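You operate a simulated robot arm through the tools that you are given. There is no shell and no other tool. Be economical: measure what you need, move in short steps, check, and stop when the job is done.

You are at the controls of a simulated robot arm. One attempt, no reset.

## Task
Put things in order on the top of the press bench. At the end: the white printed block stands where the small blue pad stood; the small blue pad stands where the green link stood; the green link from the top of the press bench stands on top of the brown small carton (marked "CAPS"); the red block stands on top of the yellow spool; whatever was shut is shut again. Leave all else as you found it, and nothing knocked over.

The check looks at the end state, three seconds after you hand in, the way a careful person would. Anything else that was tipped, shoved, dropped, spilled or broken makes it a failure. Lids that push on must go on centred and level and be pressed home; caps that screw on are set level and turned clockwise until they are tight.

## Robot
A 6-joint arm with a two-finger parallel gripper, fixed in place. Base frame: the origin is at the foot of the arm, x ahead of it, y to its left, z up; the work surface is at about z = 0. Readings come in mm, rad, newtons and seconds.
With the tool pointing down near the work surface it reaches from about 180 to 460 mm from the base axis. Its first joint turns from -1.222 to 1.222 rad. Payload 1.9 kg.
The TCP is the grasp point between the finger pads, 23 mm short of the fingertips. In the tool frame z runs along the fingers and y along their closing line. The gripper opens to 94 mm. The fingers are 38 mm wide and 10 mm thick; the gripper's body (54 by 96 mm) begins 39 mm behind the TCP.
Orientation is told as [roll, pitch, yaw] about the base's x, y, z axes, in that order, counted from this pose: with the fingers straight down and closing along the base's y, the tool's x points along the base's -x, its y along +y and its z along -z.

## Interface
- The arm moves only by the tool apply_moves. Its argument "rows" is a list of rows, each a list of 7 numbers: the shift along the tool's x, y, z in mm, then the turn, a rotation vector about the tool's x, y, z in rad, then the gripper command, from -1 (shut) to 1 (fully open), values between in proportion. In form: [[tx, ty, tz, wx, wy, wz, grip], ...]. A call has 1 to 20 rows; each row shifts and turns the commanded pose from where the row before left it, along the tool's axes as they then stand. A row lasts 0.2 s, in which the tool goes at most 50 mm and 0.15 rad; a call with a longer step from one row to the next is refused whole, and so is a gripper value outside its range. A pose out of reach is approached as far as the arm can. The call stops where the force on the tool passes 40 N (or 10 N more than at its start, if that is more) or the arm is blocked; 0.2 s more then pass. Each finger travels about 108 mm/s and halts on what it meets, pressing with about 21 N; the grip force reading is that of the motor and also rises with nothing between the fingers. The clock runs only during rows and for 0.2 s after the last one: add rows that do not move to give the fingers time. The reply holds the time, the measured pose of the TCP, the force on the tool along the base axes, the opening and the grip force, in the units named above and with some noise, with the torque about the TCP (base axes, N m) and any sound that the robot's microphone picked up, and new pictures: "views" is both (left out), scene, wrist or none.
- Cameras (640 x 400 px; columns grow to the right, rows downward): "scene" is fixed at [24.3, 289.3, 444.5]; the picture's right is [-0.97, -0.24, 0.00], its down [-0.09, 0.36, -0.93] and it looks along [0.22, -0.90, -0.37] (base axes); focal length 286 px, centre (320, 200). "wrist" rides on the gripper at [86, 16, -74] in the tool frame; the picture's right is [-0.18, 0.98, 0.00], its down [-0.58, -0.11, -0.81] and it looks along [-0.79, -0.15, 0.59] (tool axes); focal length 243 px, centre (320, 200). There is no depth. A picture from a camera that has moved, and an enlarged one, comes with that camera's place and axes in the base frame and with its lens.
- zoom(camera, box): a new picture of the part [left, top, right, bottom] of that camera's present view, enlarged. It takes no simulated time.
- hand_in(): hands the job in; it is judged then, once.

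Go step by step. Nothing tells you positions but the pictures and the camera data: compare them with the known pose of the tool, close in by small moves and look again before you grip or let go. The budget is 120 turns and 200 pictures, counting those below and the enlarged ones. Unless the task says otherwise, let go and move clear before handing in, and close with one line.

The tools are called after ">>>" as a command line: name --pt "numbers of a row" for each row, then --argument value for the rest, lists and objects as JSON in quotes. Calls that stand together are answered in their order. apply_moves: Moves the arm, as the interface text tells. Its arguments: {"type":"object","properties":{"rows":{"type":"array"},"views":{"type":"string","enum":["both","scene","wrist","none"]}},"required":["rows"]} The other tools are called the same way: zoom (camera, box) takes an enlarged picture of a part of a camera's view; hand_in () hands the job in.

At the start:

```text
time: 0.0
tool_pos: [221.5, -228.7, 301.5]
tcp_rot: [-0.001, -0.001, 0.001]
contact_force: [0.3, -1.2, 0.9]
wrist_torque: [0.0, 0.0, -0.02]
finger_gap: 93.9
grasp_force: 0.0
```

scene: 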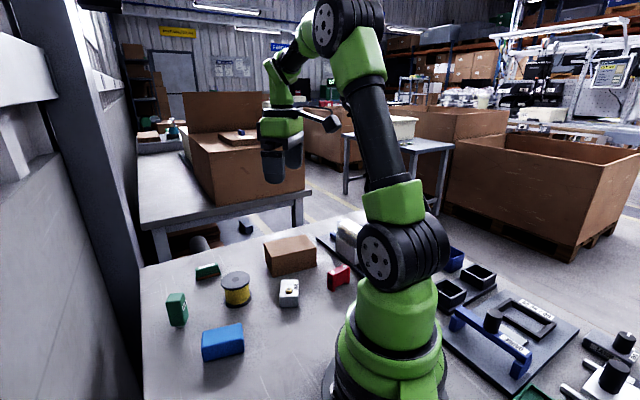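
wrist: 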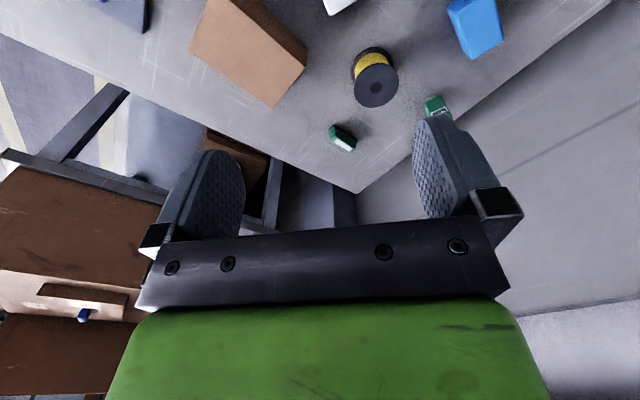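

I see the bench with two green items, a yellow spool, a blue pad, a white block, a red block and a brown carton. I'll enlarge the views first to identify each one.

>>> zoom --camera "scene" --box '[140, 220, 380, 370]'

>>> zoom --camera "wrist" --box '[160, 0, 560, 200]'

>>> zoom --camera "scene" --box '[400, 220, 640, 400]'

```text
2.67 times, centred on (260, 295) of scene
camera zoom: at [24.3, 289.3, 444.5], right [-0.97, -0.24, 0.0], down [-0.09, 0.36, -0.93], along [0.22, -0.9, -0.37], focal length 763 px, centre (480, -53)
```

zoom: 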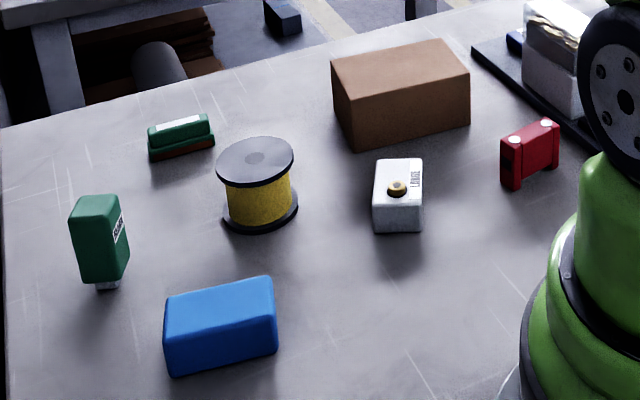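

```text
1.60 times, centred on (360, 100) of wrist
camera zoom: at [134.1, -212.2, 375.7], right [0.18, 0.98, 0.0], down [0.58, -0.11, 0.81], along [0.79, -0.15, -0.59], focal length 388 px, centre (256, 360)
```

zoom: 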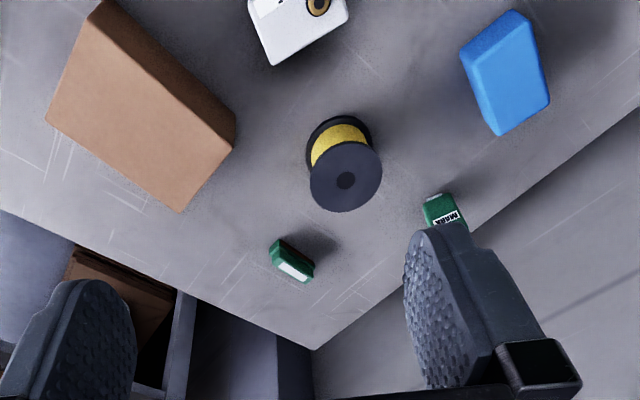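

```text
2.22 times, centred on (520, 310) of scene
camera zoom: at [24.3, 289.3, 444.5], right [-0.97, -0.24, 0.0], down [-0.09, 0.36, -0.93], along [0.22, -0.9, -0.37], focal length 636 px, centre (-124, -44)
```

zoom: 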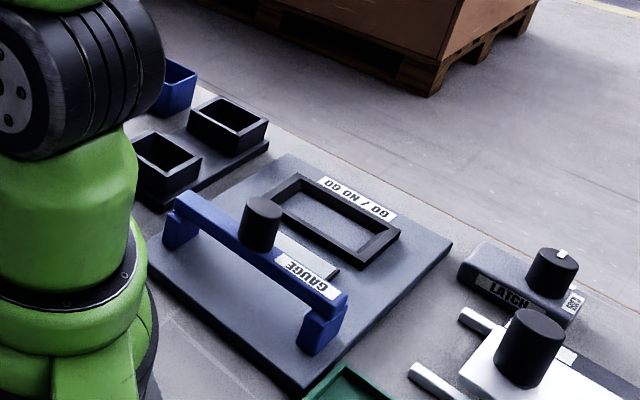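

I need a closer look at the two green objects and the blue one to tell which is the "link" and which is the "pad".

>>> zoom --camera "scene" --box '[155, 255, 225, 335]'

>>> zoom --camera "scene" --box '[310, 200, 390, 300]'

>>> zoom --camera "wrist" --box '[310, 85, 470, 185]'

```text
5.00 times, centred on (190, 295) of scene
camera zoom: at [24.3, 289.3, 444.5], right [-0.97, -0.24, 0.0], down [-0.09, 0.36, -0.93], along [0.22, -0.9, -0.37], focal length 1431 px, centre (970, -275)
```

zoom: 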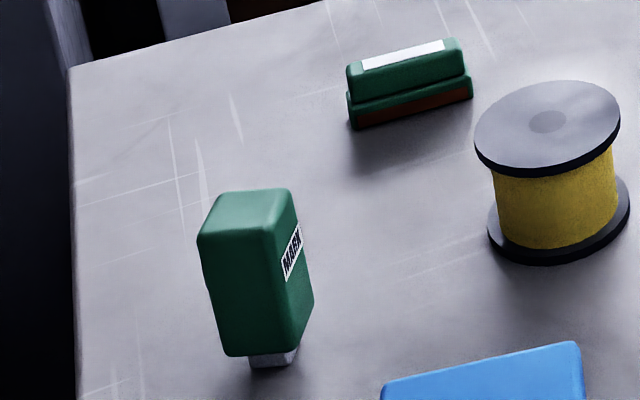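

```text
4.00 times, centred on (350, 250) of scene
camera zoom: at [24.3, 289.3, 444.5], right [-0.97, -0.24, 0.0], down [-0.09, 0.36, -0.93], along [0.22, -0.9, -0.37], focal length 1145 px, centre (200, 0)
```

zoom: 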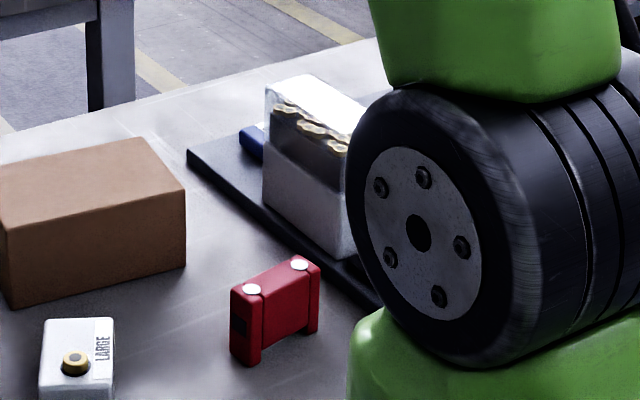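

```text
4.00 times, centred on (390, 135) of wrist
camera zoom: at [134.1, -212.2, 375.7], right [0.18, 0.98, 0.0], down [0.58, -0.11, 0.81], along [0.79, -0.15, -0.59], focal length 970 px, centre (40, 460)
```

zoom: 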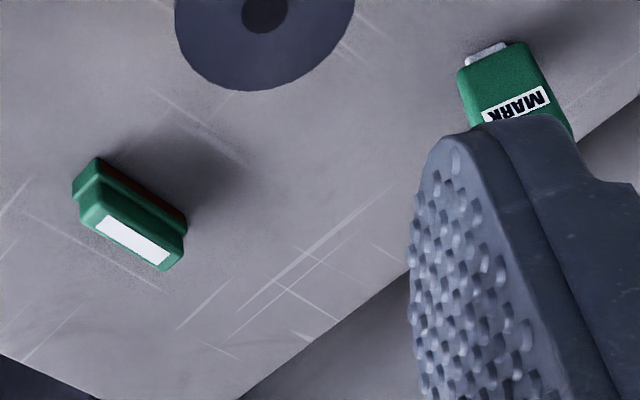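

The "MARK" piece, the other green piece, the spool, blue, white and red objects and the carton are all on the bench right of the base (negative y). I'll swing the wrist camera round for a better survey.

>>> apply_moves --pt "0 40 0 0 0 0 1" --pt "0 40 0 0 0 0 1" --pt "0 40 0 0 0 0 1" --pt "0 40 0 0 0 0 1" --pt "0 0 0 0 0 0 1" --views "both"

```text
time: 1.2
tool_pos: [220.4, -67.7, 302.0]
tcp_rot: [0.001, 0.0, 0.0]
contact_force: [-0.2, -0.3, -0.1]
wrist_torque: [-0.01, 0.02, 0.02]
finger_gap: 93.9
grasp_force: 0.0
camera wrist: at [133.6, -51.3, 375.4], right [0.18, 0.98, 0.0], down [0.58, -0.11, 0.81], along [0.79, -0.15, -0.59], focal length 243 px, centre (320, 200)
```

scene: 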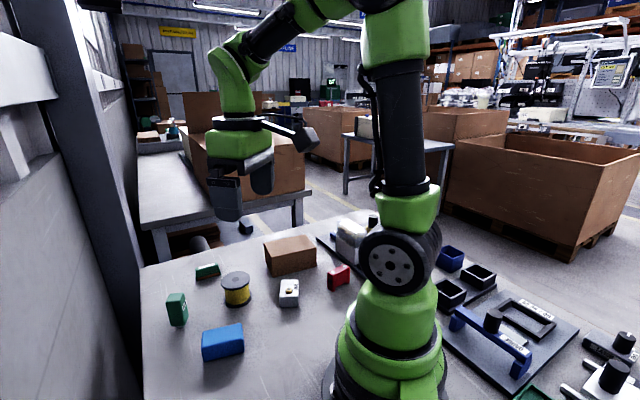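
wrist: 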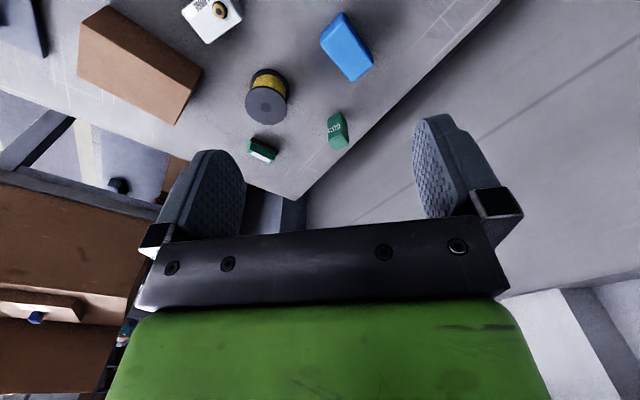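

Next I'll swing the camera around to look back toward the base from the far side, to find the labels and any hidden items.

>>> apply_moves --pt "-27 -30 0 0 0 0 1" --pt "-27 -30 0 0 0 0 1" --pt "-27 -30 0 0 0 0 1" --pt "-20 -30 0 0 0 0 1" --pt "0 0 0 0 0 0.15 1" --pt "0 0 0 0 0 0.15 1" --pt "0 0 0 0 0 0.15 1" --pt "0 0 0 0 0 0.15 1" --pt "0 0 0 0 0 0.15 1" --pt "0 0 0 0 0 0.15 1" --pt "0 0 0 0 0 0.15 1" --pt "0 0 0 0 0 0.15 1" --pt "0 0 0 0 0 0.15 1" --pt "0 0 0 0 0 0.15 1" --pt "0 0 0 0 0 0 1" --views "wrist"

```text
time: 4.4
tool_pos: [322.1, -188.3, 300.8]
tcp_rot: [0.0, -0.002, -1.501]
contact_force: [0.6, 0.4, -0.1]
wrist_torque: [-0.02, -0.01, -0.01]
finger_gap: 94.2
grasp_force: 0.2
camera wrist: at [331.9, -101.0, 375.7], right [0.99, -0.12, 0.0], down [-0.07, -0.59, 0.81], along [-0.09, -0.8, -0.59], focal length 243 px, centre (320, 200)
```

wrist: 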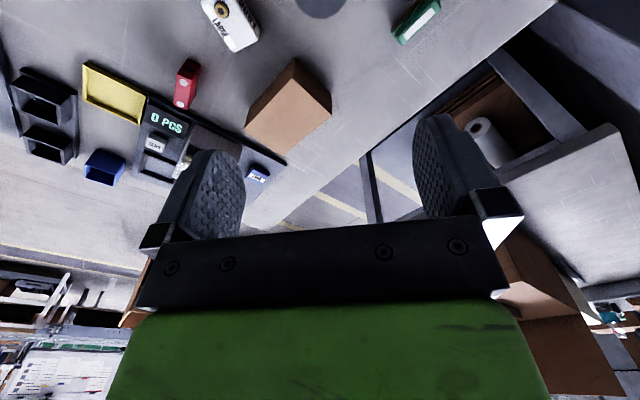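

There's a counting scale and trays behind the arm. I'll zoom there, then keep rotating.

>>> zoom --camera "wrist" --box '[0, 0, 340, 212]'

>>> apply_moves --pt "0 0 0 0 0 0.15 1" --pt "0 0 0 0 0 0.15 1" --pt "0 0 0 0 0 0.15 1" --pt "0 0 0 0 0 0.15 1" --pt "0 0 0 0 0 0.15 1" --pt "0 0 0 0 0 0.15 1" --pt "0 0 0 0 0 0.15 1" --pt "0 0 0 0 0 0.15 1" --pt "0 0 0 0 0 0.15 1" --pt "0 0 0 0 0 0.15 1" --pt "0 0 0 0 0 0 1" --views "wrist"

```text
1.88 times, centred on (170, 106) of wrist
camera zoom: at [331.9, -101.0, 375.7], right [0.99, -0.12, 0.0], down [-0.07, -0.59, 0.81], along [-0.09, -0.8, -0.59], focal length 457 px, centre (602, 377)
```

zoom: 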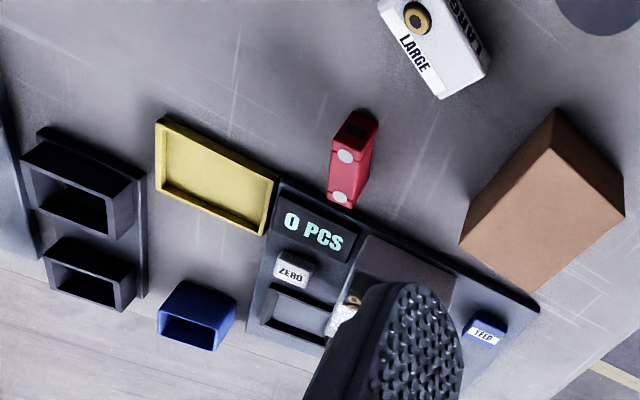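

```text
time: 6.8
tool_pos: [322.0, -188.2, 301.6]
tcp_rot: [-0.001, -0.001, -2.998]
contact_force: [0.3, -0.4, -0.9]
wrist_torque: [0.01, -0.01, -0.02]
finger_gap: 94.1
grasp_force: 0.0
camera wrist: at [409.4, -192.4, 376.0], right [-0.04, -1.0, 0.0], down [-0.59, 0.03, 0.81], along [-0.81, 0.04, -0.59], focal length 243 px, centre (320, 200)
```

wrist: 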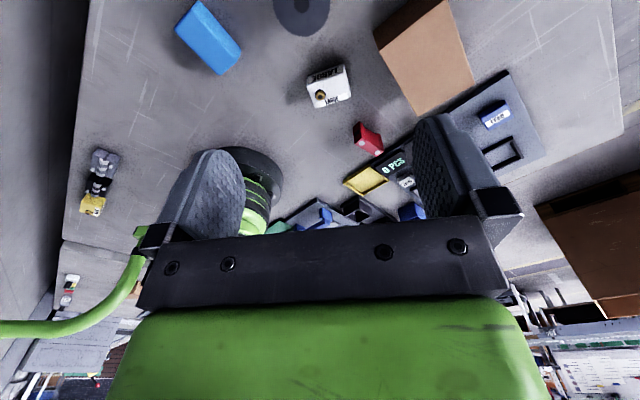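

I'll zoom on the carton, the white and blue items, and the odd object at the left.

>>> zoom --camera "wrist" --box '[160, 0, 560, 220]'

>>> zoom --camera "wrist" --box '[40, 130, 160, 310]'

>>> zoom --camera "scene" --box '[250, 220, 360, 300]'

```text
1.60 times, centred on (360, 110) of wrist
camera zoom: at [409.4, -192.4, 376.0], right [-0.04, -1.0, 0.0], down [-0.59, 0.03, 0.81], along [-0.81, 0.04, -0.59], focal length 388 px, centre (256, 344)
```

zoom: 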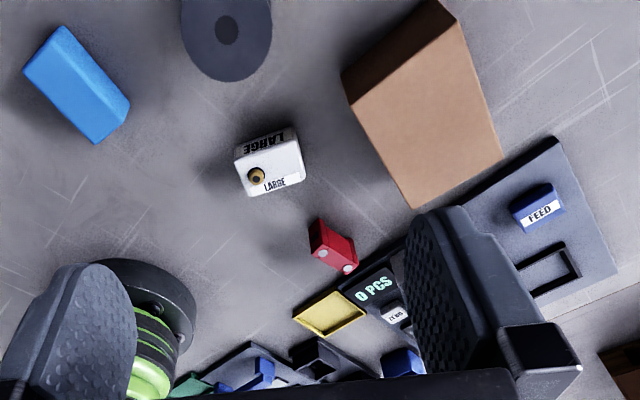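

```text
2.22 times, centred on (100, 220) of wrist
camera zoom: at [409.4, -192.4, 376.0], right [-0.04, -1.0, 0.0], down [-0.59, 0.03, 0.81], along [-0.81, 0.04, -0.59], focal length 539 px, centre (809, 156)
```

zoom: 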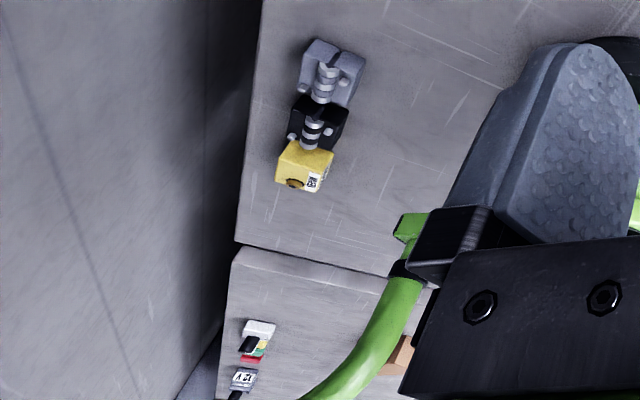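

```text
5.00 times, centred on (305, 260) of scene
camera zoom: at [24.3, 289.3, 444.5], right [-0.97, -0.24, 0.0], down [-0.09, 0.36, -0.93], along [0.22, -0.9, -0.37], focal length 1431 px, centre (395, -100)
```

zoom: 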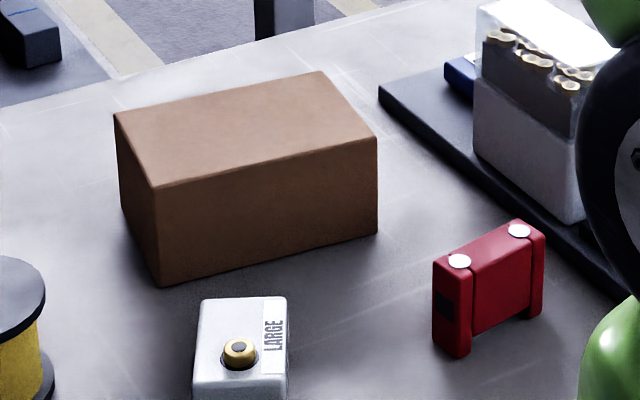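

I'll look for the CAPS mark on the carton.

>>> zoom --camera "wrist" --box '[370, 0, 530, 100]'

>>> apply_moves --pt "0 0 0 0 0 0.14 1" --pt "0 0 0 0 0 0.15 1" --pt "0 0 0 0 0 0.15 1" --pt "0 0 0 0 0 0.15 1" --pt "0 0 0 0 0 0.15 1" --pt "0 0 0 0 0 0.15 1" --pt "0 0 0 0 0 0.15 1" --pt "0 0 0 0 0 0.15 1" --pt "0 0 0 0 0 0.15 1" --pt "0 0 0 0 0 0.15 1" --pt "0 0 0 0 0 0.15 1" --pt "0 0 0 0 0 0 1" --views "wrist"

```text
4.00 times, centred on (450, 50) of wrist
camera zoom: at [409.4, -192.4, 376.0], right [-0.04, -1.0, 0.0], down [-0.59, 0.03, 0.81], along [-0.81, 0.04, -0.59], focal length 970 px, centre (-200, 800)
```

zoom: 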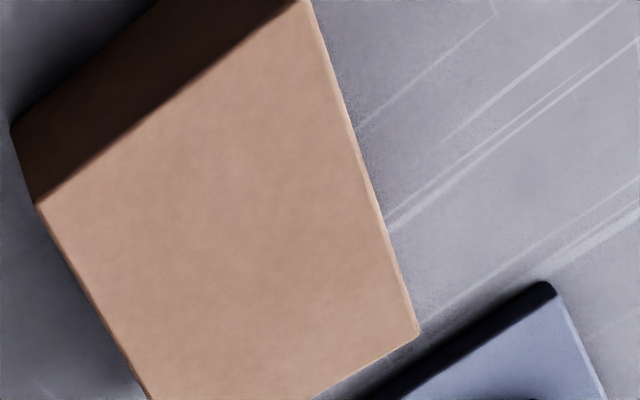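

```text
time: 9.4
tool_pos: [342.9, -217.9, 328.8]
tcp_rot: [-0.001, 0.001, 1.646]
contact_force: [-0.7, -0.3, 0.6]
wrist_torque: [0.01, 0.0, 0.01]
finger_gap: 94.0
grasp_force: 0.1
out of reach, approached as far as the arm can: row 8, 9, 10
camera wrist: at [332.7, -304.4, 403.0], right [-0.99, 0.11, 0.0], down [0.07, 0.59, 0.81], along [0.09, 0.8, -0.59], focal length 243 px, centre (320, 200)
```

wrist: 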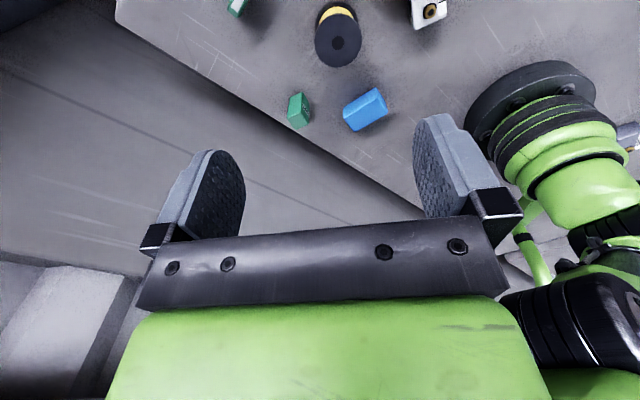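

The carton shows no mark on the faces seen so far. I'll now survey the left (y>0) side of the bench for other candidates.

>>> apply_moves --pt "-42 11 0 0 0 0 1" --pt "-42 11 0 0 0 0 1" --pt "-42 11 0 0 0 0 1" --pt "-42 11 0 0 0 0 1" --pt "-42 11 0 0 0 0 1" --pt "-42 11 0 0 0 0 1" --pt "-42 11 0 0 0 0 1" --pt "0 0 0 0 0 0 1" --views "wrist"

```text
time: 11.2
tool_pos: [379.7, -131.6, 339.0]
tcp_rot: [-0.001, 0.002, 1.646]
contact_force: [1.1, 0.0, -0.3]
wrist_torque: [0.01, 0.0, -0.03]
finger_gap: 94.1
grasp_force: 0.1
out of reach, approached as far as the arm can: row 1, 2, 3, 4, 5, 6, 7
camera wrist: at [368.9, -216.7, 412.8], right [-0.99, 0.11, 0.0], down [0.06, 0.59, 0.8], along [0.09, 0.8, -0.59], focal length 243 px, centre (320, 200)
```

wrist: 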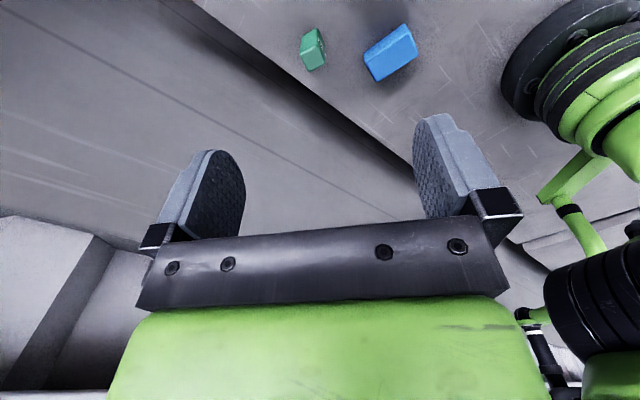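

I'm at a wrist joint limit. I'll zoom on the MARK piece from here, then unwind the wrist and look closely at the other green piece.

>>> zoom --camera "wrist" --box '[280, 0, 440, 100]'

>>> apply_moves --pt "0 0 0 0 0 -0.15 1" --pt "0 0 0 0 0 -0.15 1" --pt "0 0 0 0 0 -0.15 1" --pt "0 0 0 0 0 -0.15 1" --pt "0 0 0 0 0 -0.15 1" --pt "0 0 0 0 0 -0.15 1" --pt "0 0 0 0 0 -0.15 1" --pt "0 0 0 0 0 -0.15 1" --pt "0 0 0 0 0 -0.15 1" --pt "0 0 0 0 0 -0.15 1" --pt "0 0 0 0 0 -0.15 1" --pt "0 0 0 0 0 -0.15 1" --pt "0 0 0 0 0 -0.15 1" --pt "0 0 0 0 0 -0.15 1" --pt "0 0 0 0 0 -0.15 1" --pt "0 0 0 0 0 -0.15 1" --pt "0 0 0 0 0 -0.15 1" --pt "0 0 0 0 0 -0.15 1" --pt "0 0 0 0 0 -0.15 1" --pt "0 0 0 0 0 -0.15 1" --views "both"

```text
4.00 times, centred on (360, 50) of wrist
camera zoom: at [368.9, -216.7, 412.8], right [-0.99, 0.11, 0.0], down [0.06, 0.59, 0.8], along [0.09, 0.8, -0.59], focal length 970 px, centre (160, 800)
```

zoom: 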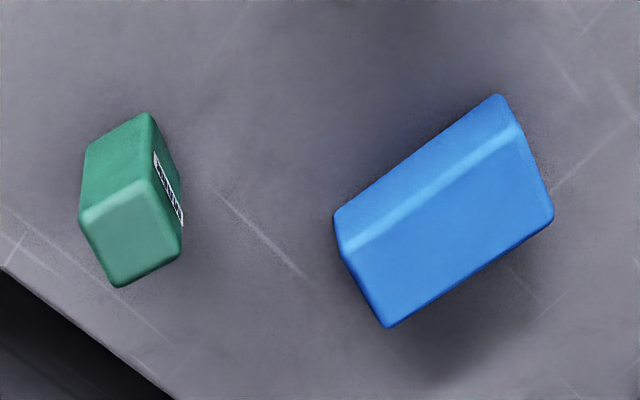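

```text
time: 15.4
tool_pos: [378.3, -130.5, 338.3]
tcp_rot: [0.002, 0.001, -1.637]
contact_force: [-0.5, -0.8, -0.5]
wrist_torque: [-0.01, 0.02, 0.04]
finger_gap: 93.9
grasp_force: 0.0
camera wrist: at [400.5, -44.2, 412.7], right [0.97, -0.25, 0.0], down [-0.15, -0.57, 0.81], along [-0.2, -0.78, -0.59], focal length 243 px, centre (320, 200)
```

scene: 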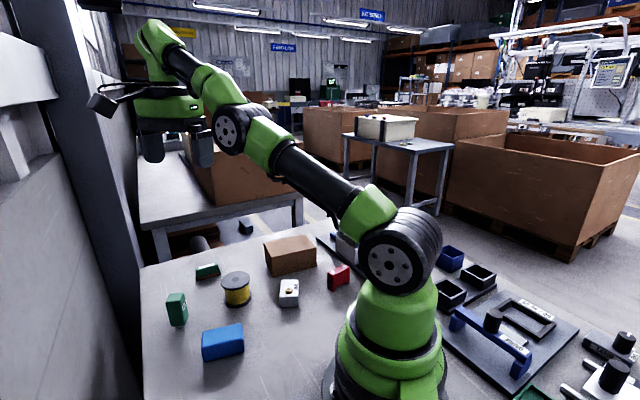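
wrist: 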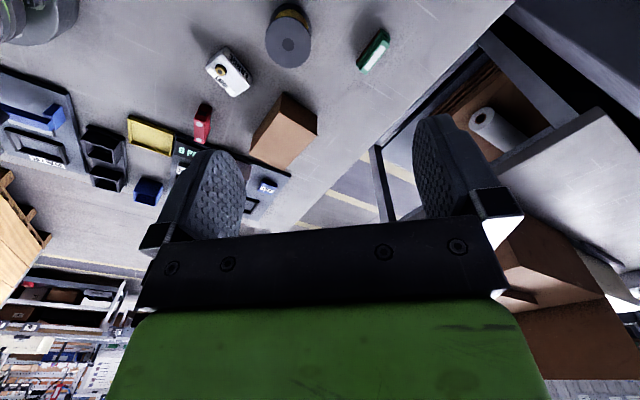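

>>> zoom --camera "wrist" --box '[240, 0, 400, 100]'

>>> zoom --camera "wrist" --box '[180, 30, 340, 210]'

>>> zoom --camera "scene" --box '[160, 255, 224, 335]'

```text
4.00 times, centred on (320, 50) of wrist
camera zoom: at [400.5, -44.2, 412.7], right [0.97, -0.25, 0.0], down [-0.15, -0.57, 0.81], along [-0.2, -0.78, -0.59], focal length 970 px, centre (320, 800)
```

zoom: 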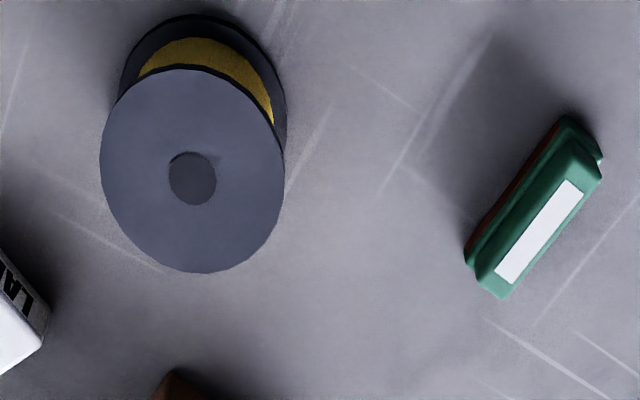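

```text
2.22 times, centred on (260, 120) of wrist
camera zoom: at [400.5, -44.2, 412.7], right [0.97, -0.25, 0.0], down [-0.15, -0.57, 0.81], along [-0.2, -0.78, -0.59], focal length 539 px, centre (453, 378)
```

zoom: 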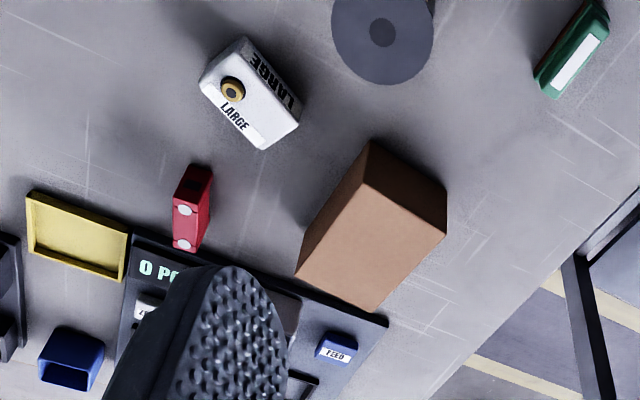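

```text
5.00 times, centred on (192, 295) of scene
camera zoom: at [24.3, 289.3, 444.5], right [-0.97, -0.24, 0.0], down [-0.09, 0.36, -0.93], along [0.22, -0.9, -0.37], focal length 1431 px, centre (960, -275)
```

zoom: 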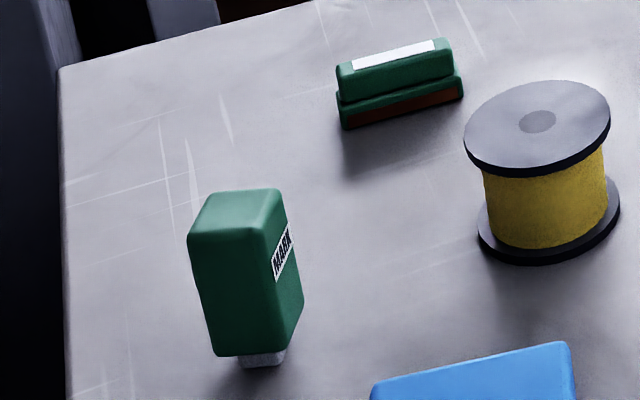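

I'll lower the camera for a grazing, closer look at both the green piece and the carton side.

>>> apply_moves --pt "0 0 45 0 0 0 1" --pt "0 0 45 0 0 0 1" --pt "0 0 45 0 0 0 1" --pt "0 0 25 0 0 0 1" --pt "0 0 0 0 0 0 1" --views "wrist"

>>> zoom --camera "wrist" --box '[240, 0, 480, 150]'

```text
time: 16.6
tool_pos: [380.6, -132.0, 333.9]
tcp_rot: [-0.005, 0.002, -1.638]
contact_force: [-0.6, 0.1, 0.4]
wrist_torque: [-0.01, -0.01, -0.03]
finger_gap: 94.0
grasp_force: 0.0
out of reach, approached as far as the arm can: row 1, 2, 3, 4
camera wrist: at [402.3, -44.8, 407.9], right [0.97, -0.25, -0.01], down [-0.14, -0.57, 0.81], along [-0.21, -0.78, -0.59], focal length 243 px, centre (320, 200)
```

wrist: 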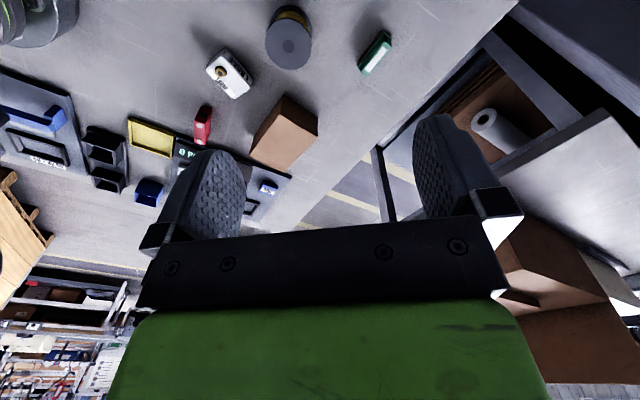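

```text
2.67 times, centred on (360, 75) of wrist
camera zoom: at [402.3, -44.8, 407.9], right [0.97, -0.25, -0.01], down [-0.14, -0.57, 0.81], along [-0.21, -0.78, -0.59], focal length 647 px, centre (213, 533)
```

zoom: 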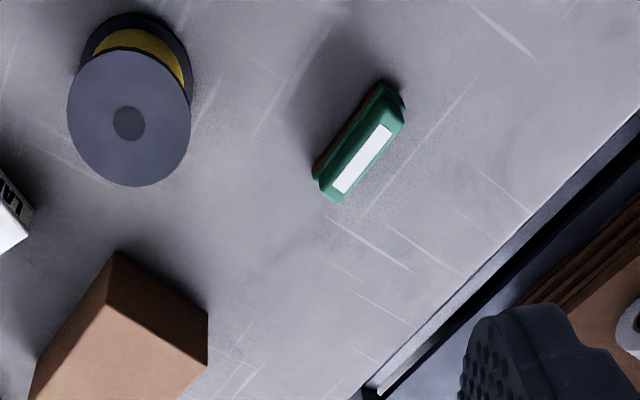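

The arm reports "out of reach" where it shouldn't, so I'll try a small move inward to understand where the commanded pose stands.

>>> apply_moves --pt "0 -20 0 0 0 0 1" --pt "0 -20 0 0 0 0 1" --pt "0 0 0 0 0 0 1" --views "scene"

```text
time: 17.4
tool_pos: [376.9, -140.1, 337.0]
tcp_rot: [0.001, 0.0, -1.639]
contact_force: [0.2, -0.3, -0.2]
wrist_torque: [0.0, -0.01, -0.01]
finger_gap: 94.2
grasp_force: 0.1
out of reach, approached as far as the arm can: row 1, 2
```

scene: 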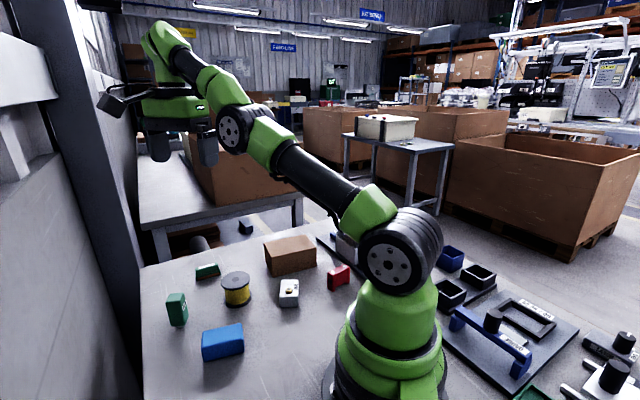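

The radius stays locked near 402 mm, which looks like an elbow singularity. I'll try a larger inward and upward move.

>>> apply_moves --pt "0 0 -40 0 0 0 1" --pt "0 0 0 0 0 0 1" --views "none"

>>> apply_moves --pt "-30 -35 0 0 0 0 1" --pt "0 0 0 0 0 0 1" --views "none"

```text
time: 18.0
tool_pos: [376.0, -140.9, 337.6]
tcp_rot: [-0.001, -0.001, -1.639]
contact_force: [0.3, -0.2, -0.7]
wrist_torque: [0.0, 0.02, -0.03]
finger_gap: 94.0
grasp_force: 0.0
out of reach, approached as far as the arm can: row 1
```

```text
time: 18.6
tool_pos: [358.4, -178.7, 339.1]
tcp_rot: [-0.001, -0.001, -1.638]
contact_force: [-0.4, 0.7, -0.2]
wrist_torque: [-0.02, 0.03, -0.01]
finger_gap: 93.9
grasp_force: 0.0
out of reach, approached as far as the arm can: row 1
```

Tangential motion works but radial and vertical are locked. I'll look at the arm's posture.

>>> zoom --camera "scene" --box '[80, 0, 480, 300]'

>>> apply_moves --pt "0 0 0 0.1 0.05 0 1" --pt "0 0 0 0.1 0.05 0 1" --pt "0 0 0 0 0 0 1" --views "none"

```text
1.33 times, centred on (280, 150) of scene
camera zoom: at [24.3, 289.3, 444.5], right [-0.97, -0.24, 0.0], down [-0.09, 0.36, -0.93], along [0.22, -0.9, -0.37], focal length 382 px, centre (373, 267)
```

zoom: 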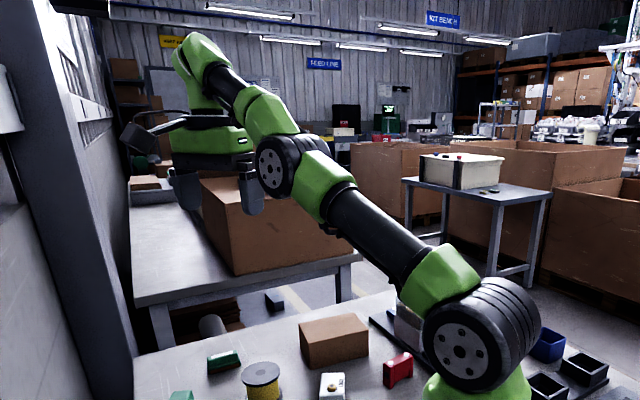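

```text
time: 19.4
tool_pos: [359.2, -178.4, 338.9]
tcp_rot: [0.0, 0.001, -1.638]
contact_force: [0.5, -0.2, 0.3]
wrist_torque: [-0.03, 0.01, 0.03]
finger_gap: 94.0
grasp_force: 0.1
out of reach, approached as far as the arm can: row 1, 2
```

The arm is stretched out straight. I'll try inward-and-down combinations to let the elbow bend.

>>> apply_moves --pt "15 -30 30 0 0 0 1" --pt "15 -30 30 0 0 0 1" --pt "15 -30 30 0 0 0 1" --pt "0 0 0 0 0 0 1" --views "none"

>>> apply_moves --pt "-3 7 18 0 0 0 1" --pt "-3 7 18 0 0 0 1" --pt "-3 7 18 0 0 0 1" --pt "0 0 0 0 0 0 1" --views "none"

```text
time: 20.4
tool_pos: [359.6, -179.3, 340.0]
tcp_rot: [-0.001, 0.0, -1.64]
contact_force: [0.2, -0.2, 0.2]
wrist_torque: [-0.02, 0.0, 0.02]
finger_gap: 93.8
grasp_force: 0.1
out of reach, approached as far as the arm can: row 1, 2, 3
```

```text
time: 21.4
tool_pos: [381.4, -190.5, 284.8]
tcp_rot: [0.001, -0.001, -1.638]
contact_force: [-0.6, 0.5, -0.1]
wrist_torque: [0.01, 0.0, -0.02]
finger_gap: 93.7
grasp_force: 0.1
```

Moving along the reach sphere works. I'll continue down and then pull inward.

>>> apply_moves --pt "0 0 20 0 0 0 1" --pt "0 0 20 0 0 0 1" --pt "0 0 20 0 0 0 1" --pt "10 -20 0 0 0 0 1" --pt "10 -20 0 0 0 0 1" --pt "0 0 0 0 0 0 1" --views "wrist"

```text
time: 22.8
tool_pos: [393.9, -195.2, 246.8]
tcp_rot: [0.0, 0.002, -1.64]
contact_force: [0.8, 0.3, 0.4]
wrist_torque: [-0.01, -0.01, 0.03]
finger_gap: 94.0
grasp_force: 0.0
out of reach, approached as far as the arm can: row 1, 2, 3, 4, 5
camera wrist: at [416.6, -108.5, 320.3], right [0.97, -0.25, 0.0], down [-0.15, -0.57, 0.81], along [-0.2, -0.78, -0.59], focal length 243 px, centre (320, 200)
```

wrist: 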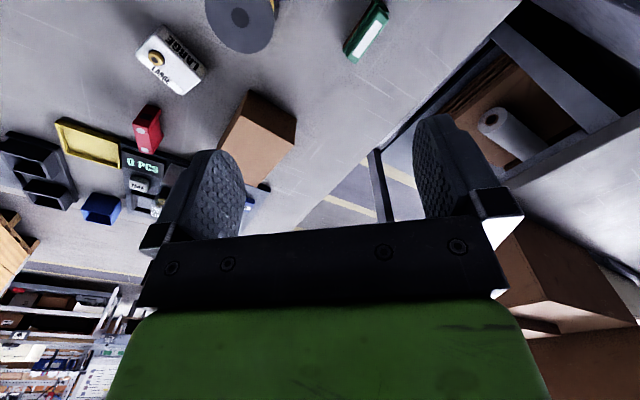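

It seems the elbow has passed straight into the wrong bend. I'll push outward then down to bring it back through straight.

>>> apply_moves --pt "-9 18 0 0 0 0 1" --pt "-9 18 0 0 0 0 1" --pt "-9 18 20 0 0 0 1" --pt "0 0 30 0 0 0 1" --pt "0 0 30 0 0 0 1" --pt "0 0 30 0 0 0 1" --pt "0 0 0 0 0 0 1" --views "none"

```text
time: 24.4
tool_pos: [408.3, -192.3, 128.3]
tcp_rot: [0.002, 0.001, -1.64]
contact_force: [1.2, 0.8, -0.4]
wrist_torque: [-0.02, -0.01, 0.07]
finger_gap: 94.1
grasp_force: 0.0
out of reach, approached as far as the arm can: row 1, 2, 3
```

It's free now. I'll pull inward a bit and look at the green piece close up.

>>> apply_moves --pt "0 -30 -20 0 0 0 1" --pt "30 -20 -20 0 0 0 1" --pt "40 0 0 0 0 0 1" --pt "0 0 0 0 0 0 1" --views "wrist"

>>> zoom --camera "wrist" --box '[200, 0, 440, 150]'

>>> zoom --camera "scene" --box '[120, 0, 440, 120]'

```text
time: 25.4
tool_pos: [361.4, -120.0, 169.6]
tcp_rot: [0.003, 0.0, -1.643]
contact_force: [0.3, 1.0, -1.2]
wrist_torque: [-0.02, 0.06, 0.02]
finger_gap: 94.3
grasp_force: 0.1
camera wrist: at [383.6, -33.6, 243.9], right [0.97, -0.25, 0.0], down [-0.15, -0.57, 0.81], along [-0.2, -0.78, -0.59], focal length 243 px, centre (320, 200)
```

wrist: 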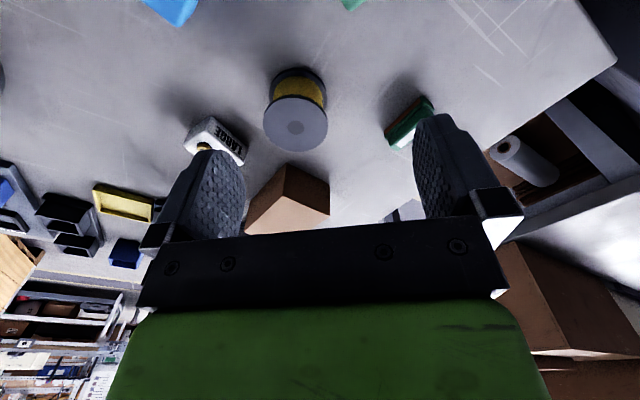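

```text
2.67 times, centred on (320, 75) of wrist
camera zoom: at [383.6, -33.6, 243.9], right [0.97, -0.25, 0.0], down [-0.15, -0.57, 0.81], along [-0.2, -0.78, -0.59], focal length 647 px, centre (320, 533)
```

zoom: 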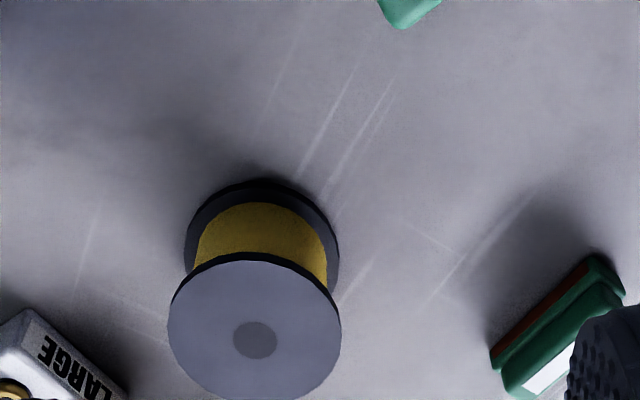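

```text
2.00 times, centred on (280, 60) of scene
camera zoom: at [24.3, 289.3, 444.5], right [-0.97, -0.24, 0.0], down [-0.09, 0.36, -0.93], along [0.22, -0.9, -0.37], focal length 572 px, centre (400, 480)
```

zoom: 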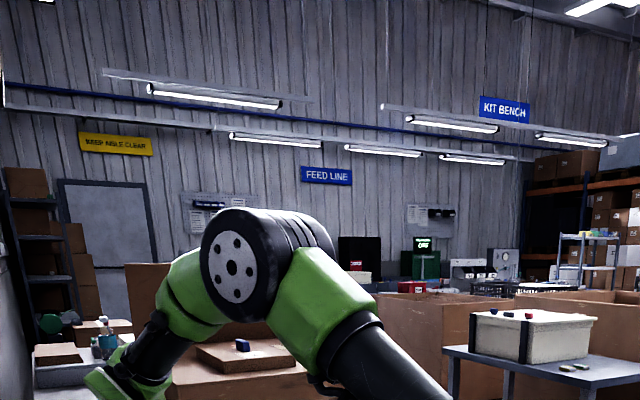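

The green items on the far table might tell me what a "green link" looks like, so I'll zoom there.

>>> zoom --camera "scene" --box '[340, 100, 440, 160]'

>>> zoom --camera "scene" --box '[125, 120, 205, 170]'

>>> zoom --camera "scene" --box '[300, 220, 380, 290]'

```text
6.40 times, centred on (390, 130) of scene
camera zoom: at [24.3, 289.3, 444.5], right [-0.97, -0.24, 0.0], down [-0.09, 0.36, -0.93], along [0.22, -0.9, -0.37], focal length 1832 px, centre (-128, 648)
```

zoom: 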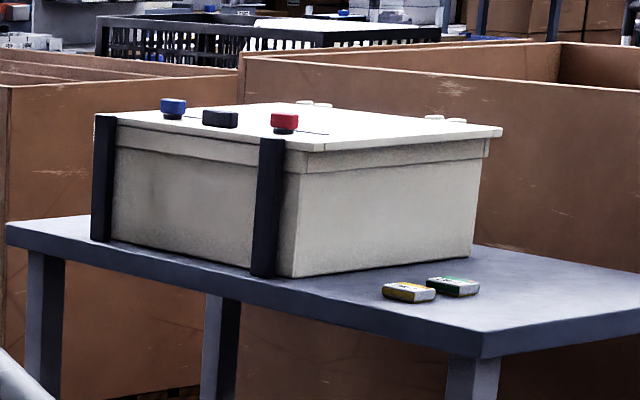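

```text
8.00 times, centred on (165, 145) of scene
camera zoom: at [24.3, 289.3, 444.5], right [-0.97, -0.24, 0.0], down [-0.09, 0.36, -0.93], along [0.22, -0.9, -0.37], focal length 2290 px, centre (1560, 640)
```

zoom: 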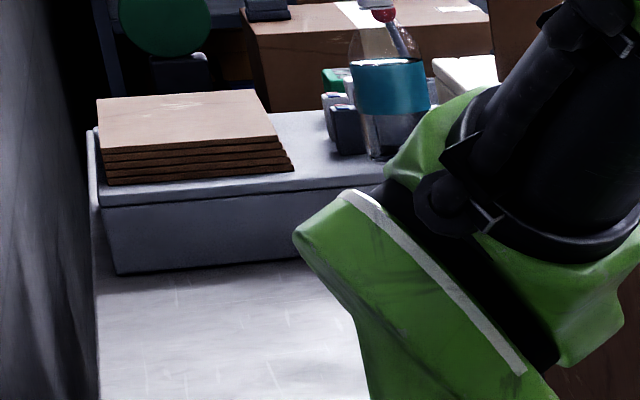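

```text
5.71 times, centred on (340, 255) of scene
camera zoom: at [24.3, 289.3, 444.5], right [-0.97, -0.24, 0.0], down [-0.09, 0.36, -0.93], along [0.22, -0.9, -0.37], focal length 1635 px, centre (206, -114)
```

zoom: 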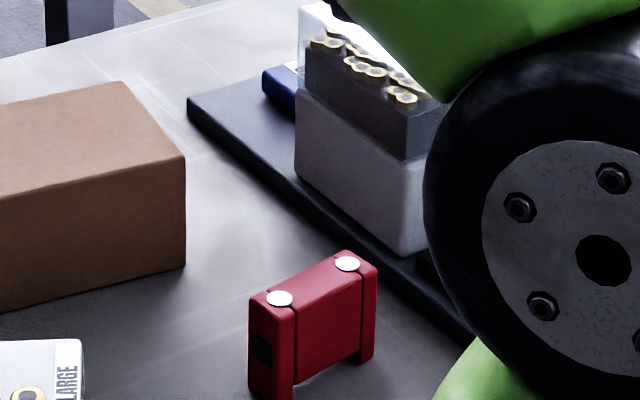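

The MARK piece reads as a stamp, so I take the low two-tier green piece with the white strip as the link. It lies near (435,-225), at the edge of reach, so I'll turn the tool to line up with it and measure.

>>> apply_moves --pt "-32 9 -10 0 0 0 1" --pt "-32 9 -10 0 0 0 1" --pt "0 0 0 0 0 -0.134 1" --pt "0 0 0 0 0 -0.134 1" --pt "0 0 0 0 0 -0.134 1" --pt "0 0 0 0 0 -0.134 1" --pt "0 0 0 0 0 -0.134 1" --pt "0 0 0 0 0 -0.134 1" --pt "0 0 0 0 0 0 1" --views "wrist"

>>> zoom --camera "wrist" --box '[220, 50, 460, 200]'

```text
time: 27.4
tool_pos: [375.7, -184.5, 188.1]
tcp_rot: [-0.001, -0.001, -0.834]
contact_force: [0.3, 0.0, -0.3]
wrist_torque: [-0.01, 0.02, -0.02]
finger_gap: 94.0
grasp_force: 0.0
camera wrist: at [328.8, -109.0, 262.6], right [0.85, 0.52, 0.0], down [0.31, -0.5, 0.81], along [0.42, -0.69, -0.59], focal length 243 px, centre (320, 200)
```

wrist: 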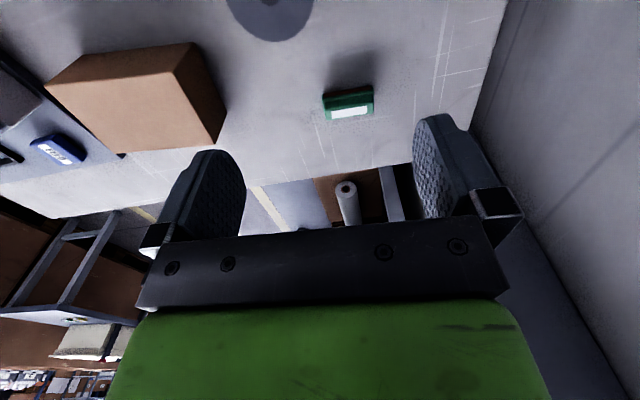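

```text
2.67 times, centred on (340, 125) of wrist
camera zoom: at [328.8, -109.0, 262.6], right [0.85, 0.52, 0.0], down [0.31, -0.5, 0.81], along [0.42, -0.69, -0.59], focal length 647 px, centre (267, 400)
```

zoom: 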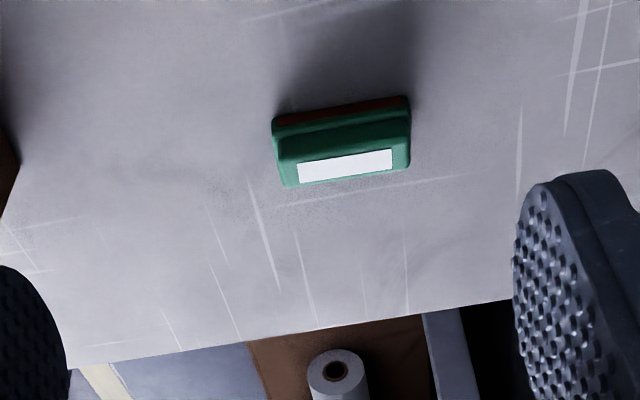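

The link is at about (439,-227), long axis at 42°, some 56 mm long and 25 mm high. That is past vertical reach, so I'll tilt the tool 0.4 rad outward and hover over it.

>>> apply_moves --pt "0 0 0 0 -0.133 0 1" --pt "0 0 0 0 -0.133 0 1" --pt "0 0 0 0 -0.134 0 1" --pt "-10.3 6.1 32.5 0 0 0 1" --pt "-10.3 6.1 32.5 0 0 0 1" --pt "-10.3 6.1 32.5 0 0 0 1" --pt "0 0 0 0 0 0 1" --views "both"

>>> zoom --camera "wrist" --box '[200, 80, 440, 230]'

```text
time: 29.0
tool_pos: [435.1, -221.9, 110.5]
tcp_rot: [0.002, -0.401, -0.836]
contact_force: [0.3, -0.4, -0.6]
wrist_torque: [0.01, 0.01, -0.01]
finger_gap: 94.0
grasp_force: 0.0
camera wrist: at [373.0, -130.0, 145.0], right [0.84, 0.53, 0.07], down [0.07, -0.24, 0.97], along [0.53, -0.81, -0.24], focal length 243 px, centre (320, 200)
```

scene: 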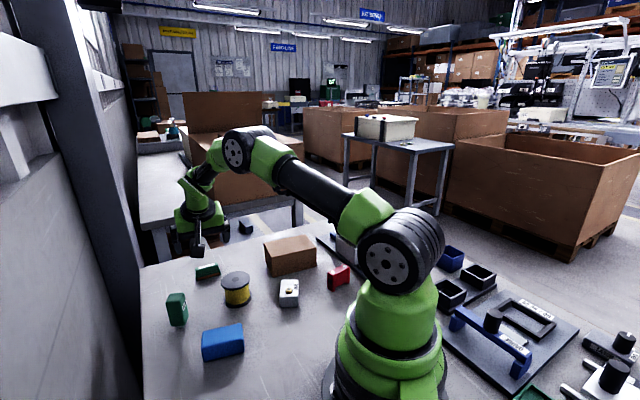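
wrist: 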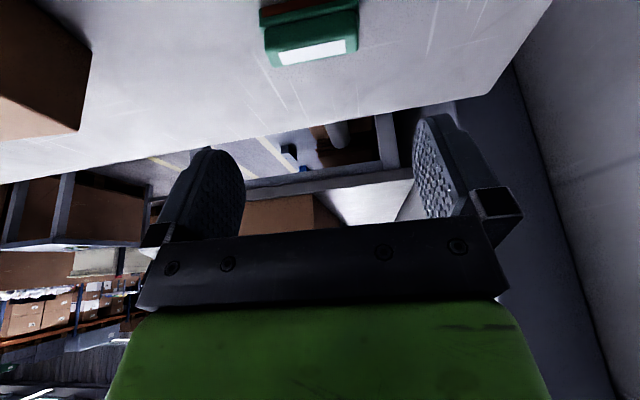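

```text
2.67 times, centred on (320, 155) of wrist
camera zoom: at [373.0, -130.0, 145.0], right [0.84, 0.53, 0.07], down [0.07, -0.24, 0.97], along [0.53, -0.81, -0.24], focal length 647 px, centre (320, 320)
```

zoom: 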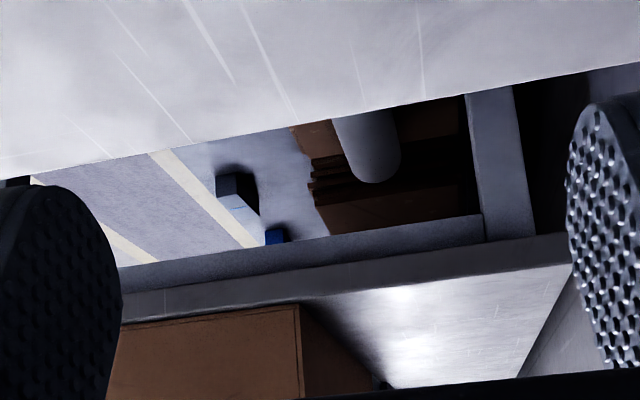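

The link is centred laterally between the fingers. I'll descend partway and check.

>>> apply_moves --pt "9 0 20 0 0 0 1" --pt "8 0 18 0 0 0 1" --pt "7.4 0 17.2 0 0 0 1" --pt "0 0 0 0 0 0 1" --views "both"

>>> zoom --camera "scene" --box '[160, 220, 260, 300]'

```text
time: 30.0
tool_pos: [432.8, -222.2, 51.5]
tcp_rot: [0.003, -0.402, -0.837]
contact_force: [-0.1, 0.8, 0.1]
wrist_torque: [0.01, -0.03, -0.01]
finger_gap: 94.0
grasp_force: 0.1
camera wrist: at [371.9, -129.3, 85.2], right [0.84, 0.53, 0.07], down [0.07, -0.24, 0.97], along [0.53, -0.81, -0.24], focal length 243 px, centre (320, 200)
```

scene: 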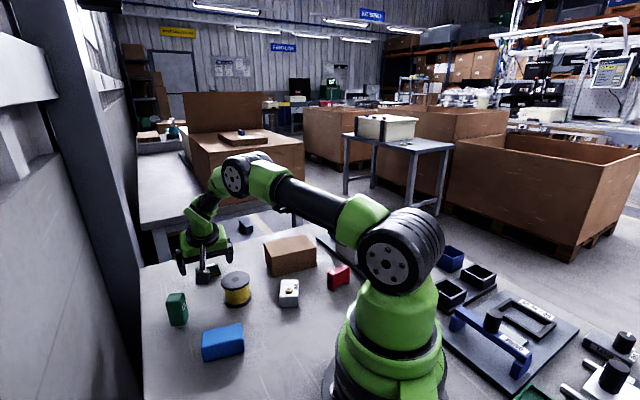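
wrist: 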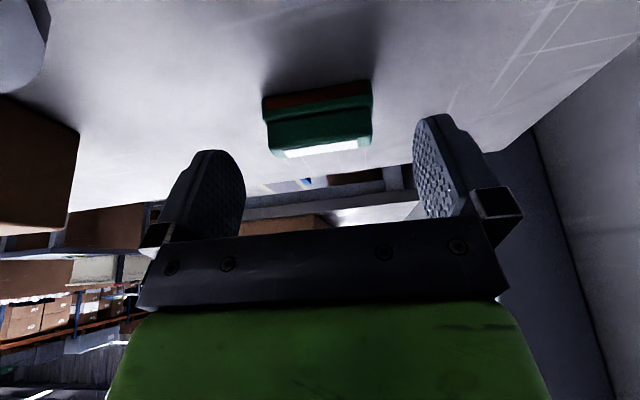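

```text
5.00 times, centred on (210, 260) of scene
camera zoom: at [24.3, 289.3, 444.5], right [-0.97, -0.24, 0.0], down [-0.09, 0.36, -0.93], along [0.22, -0.9, -0.37], focal length 1431 px, centre (870, -100)
```

zoom: 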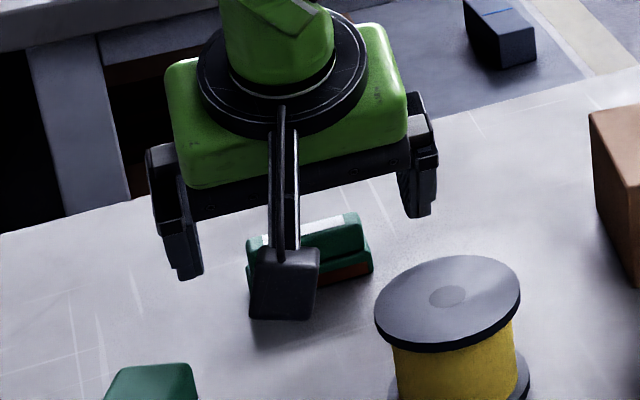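

Aligned. I'll descend the last 20 mm and close gently.

>>> apply_moves --pt "4 1 9.2 0 0 0 1" --pt "3.8 0.5 9.2 0 0 0 1" --pt "0 0 0 0 0 0 1" --views "none"

>>> apply_moves --pt "0 0 0 0 0 0 0.3" --pt "0 0 0 0 0 0 0.1" --pt "0 0 0 0 0 0 -0.2" --pt "0 0 0 0 0 0 -0.2" --pt "0 0 0 0 0 0 -0.2" --views "both"

```text
time: 30.8
tool_pos: [433.7, -220.5, 29.5]
tcp_rot: [0.003, -0.401, -0.837]
contact_force: [0.2, 0.0, -0.9]
wrist_torque: [0.0, -0.01, 0.03]
finger_gap: 94.0
grasp_force: 0.1
```

```text
time: 32.0
tool_pos: [434.6, -219.9, 31.2]
tcp_rot: [0.001, -0.399, -0.837]
contact_force: [-0.4, -0.5, 0.2]
wrist_torque: [0.01, 0.01, 0.03]
finger_gap: 56.9
grasp_force: 21.3
camera wrist: at [372.7, -127.7, 64.9], right [0.84, 0.53, 0.07], down [0.07, -0.24, 0.97], along [0.53, -0.81, -0.24], focal length 243 px, centre (320, 200)
```

scene: 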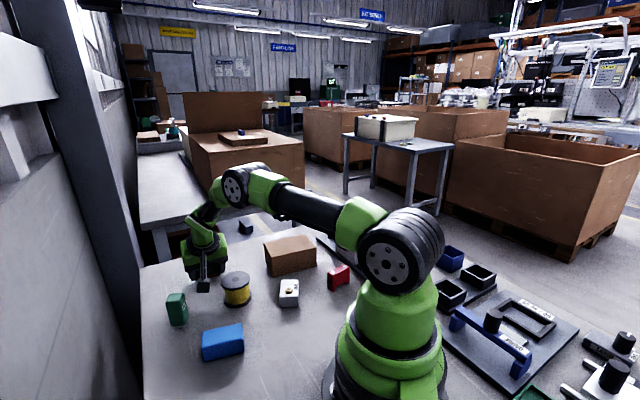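
wrist: 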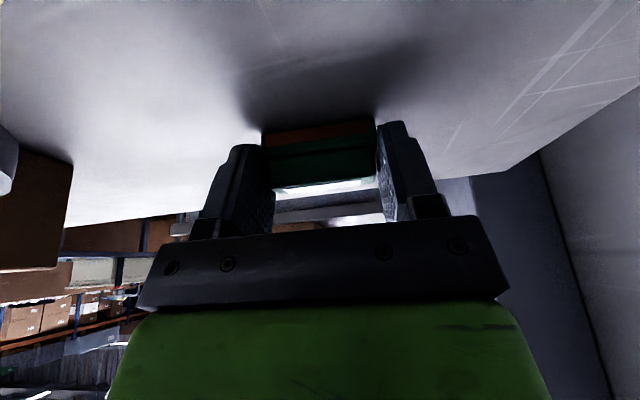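

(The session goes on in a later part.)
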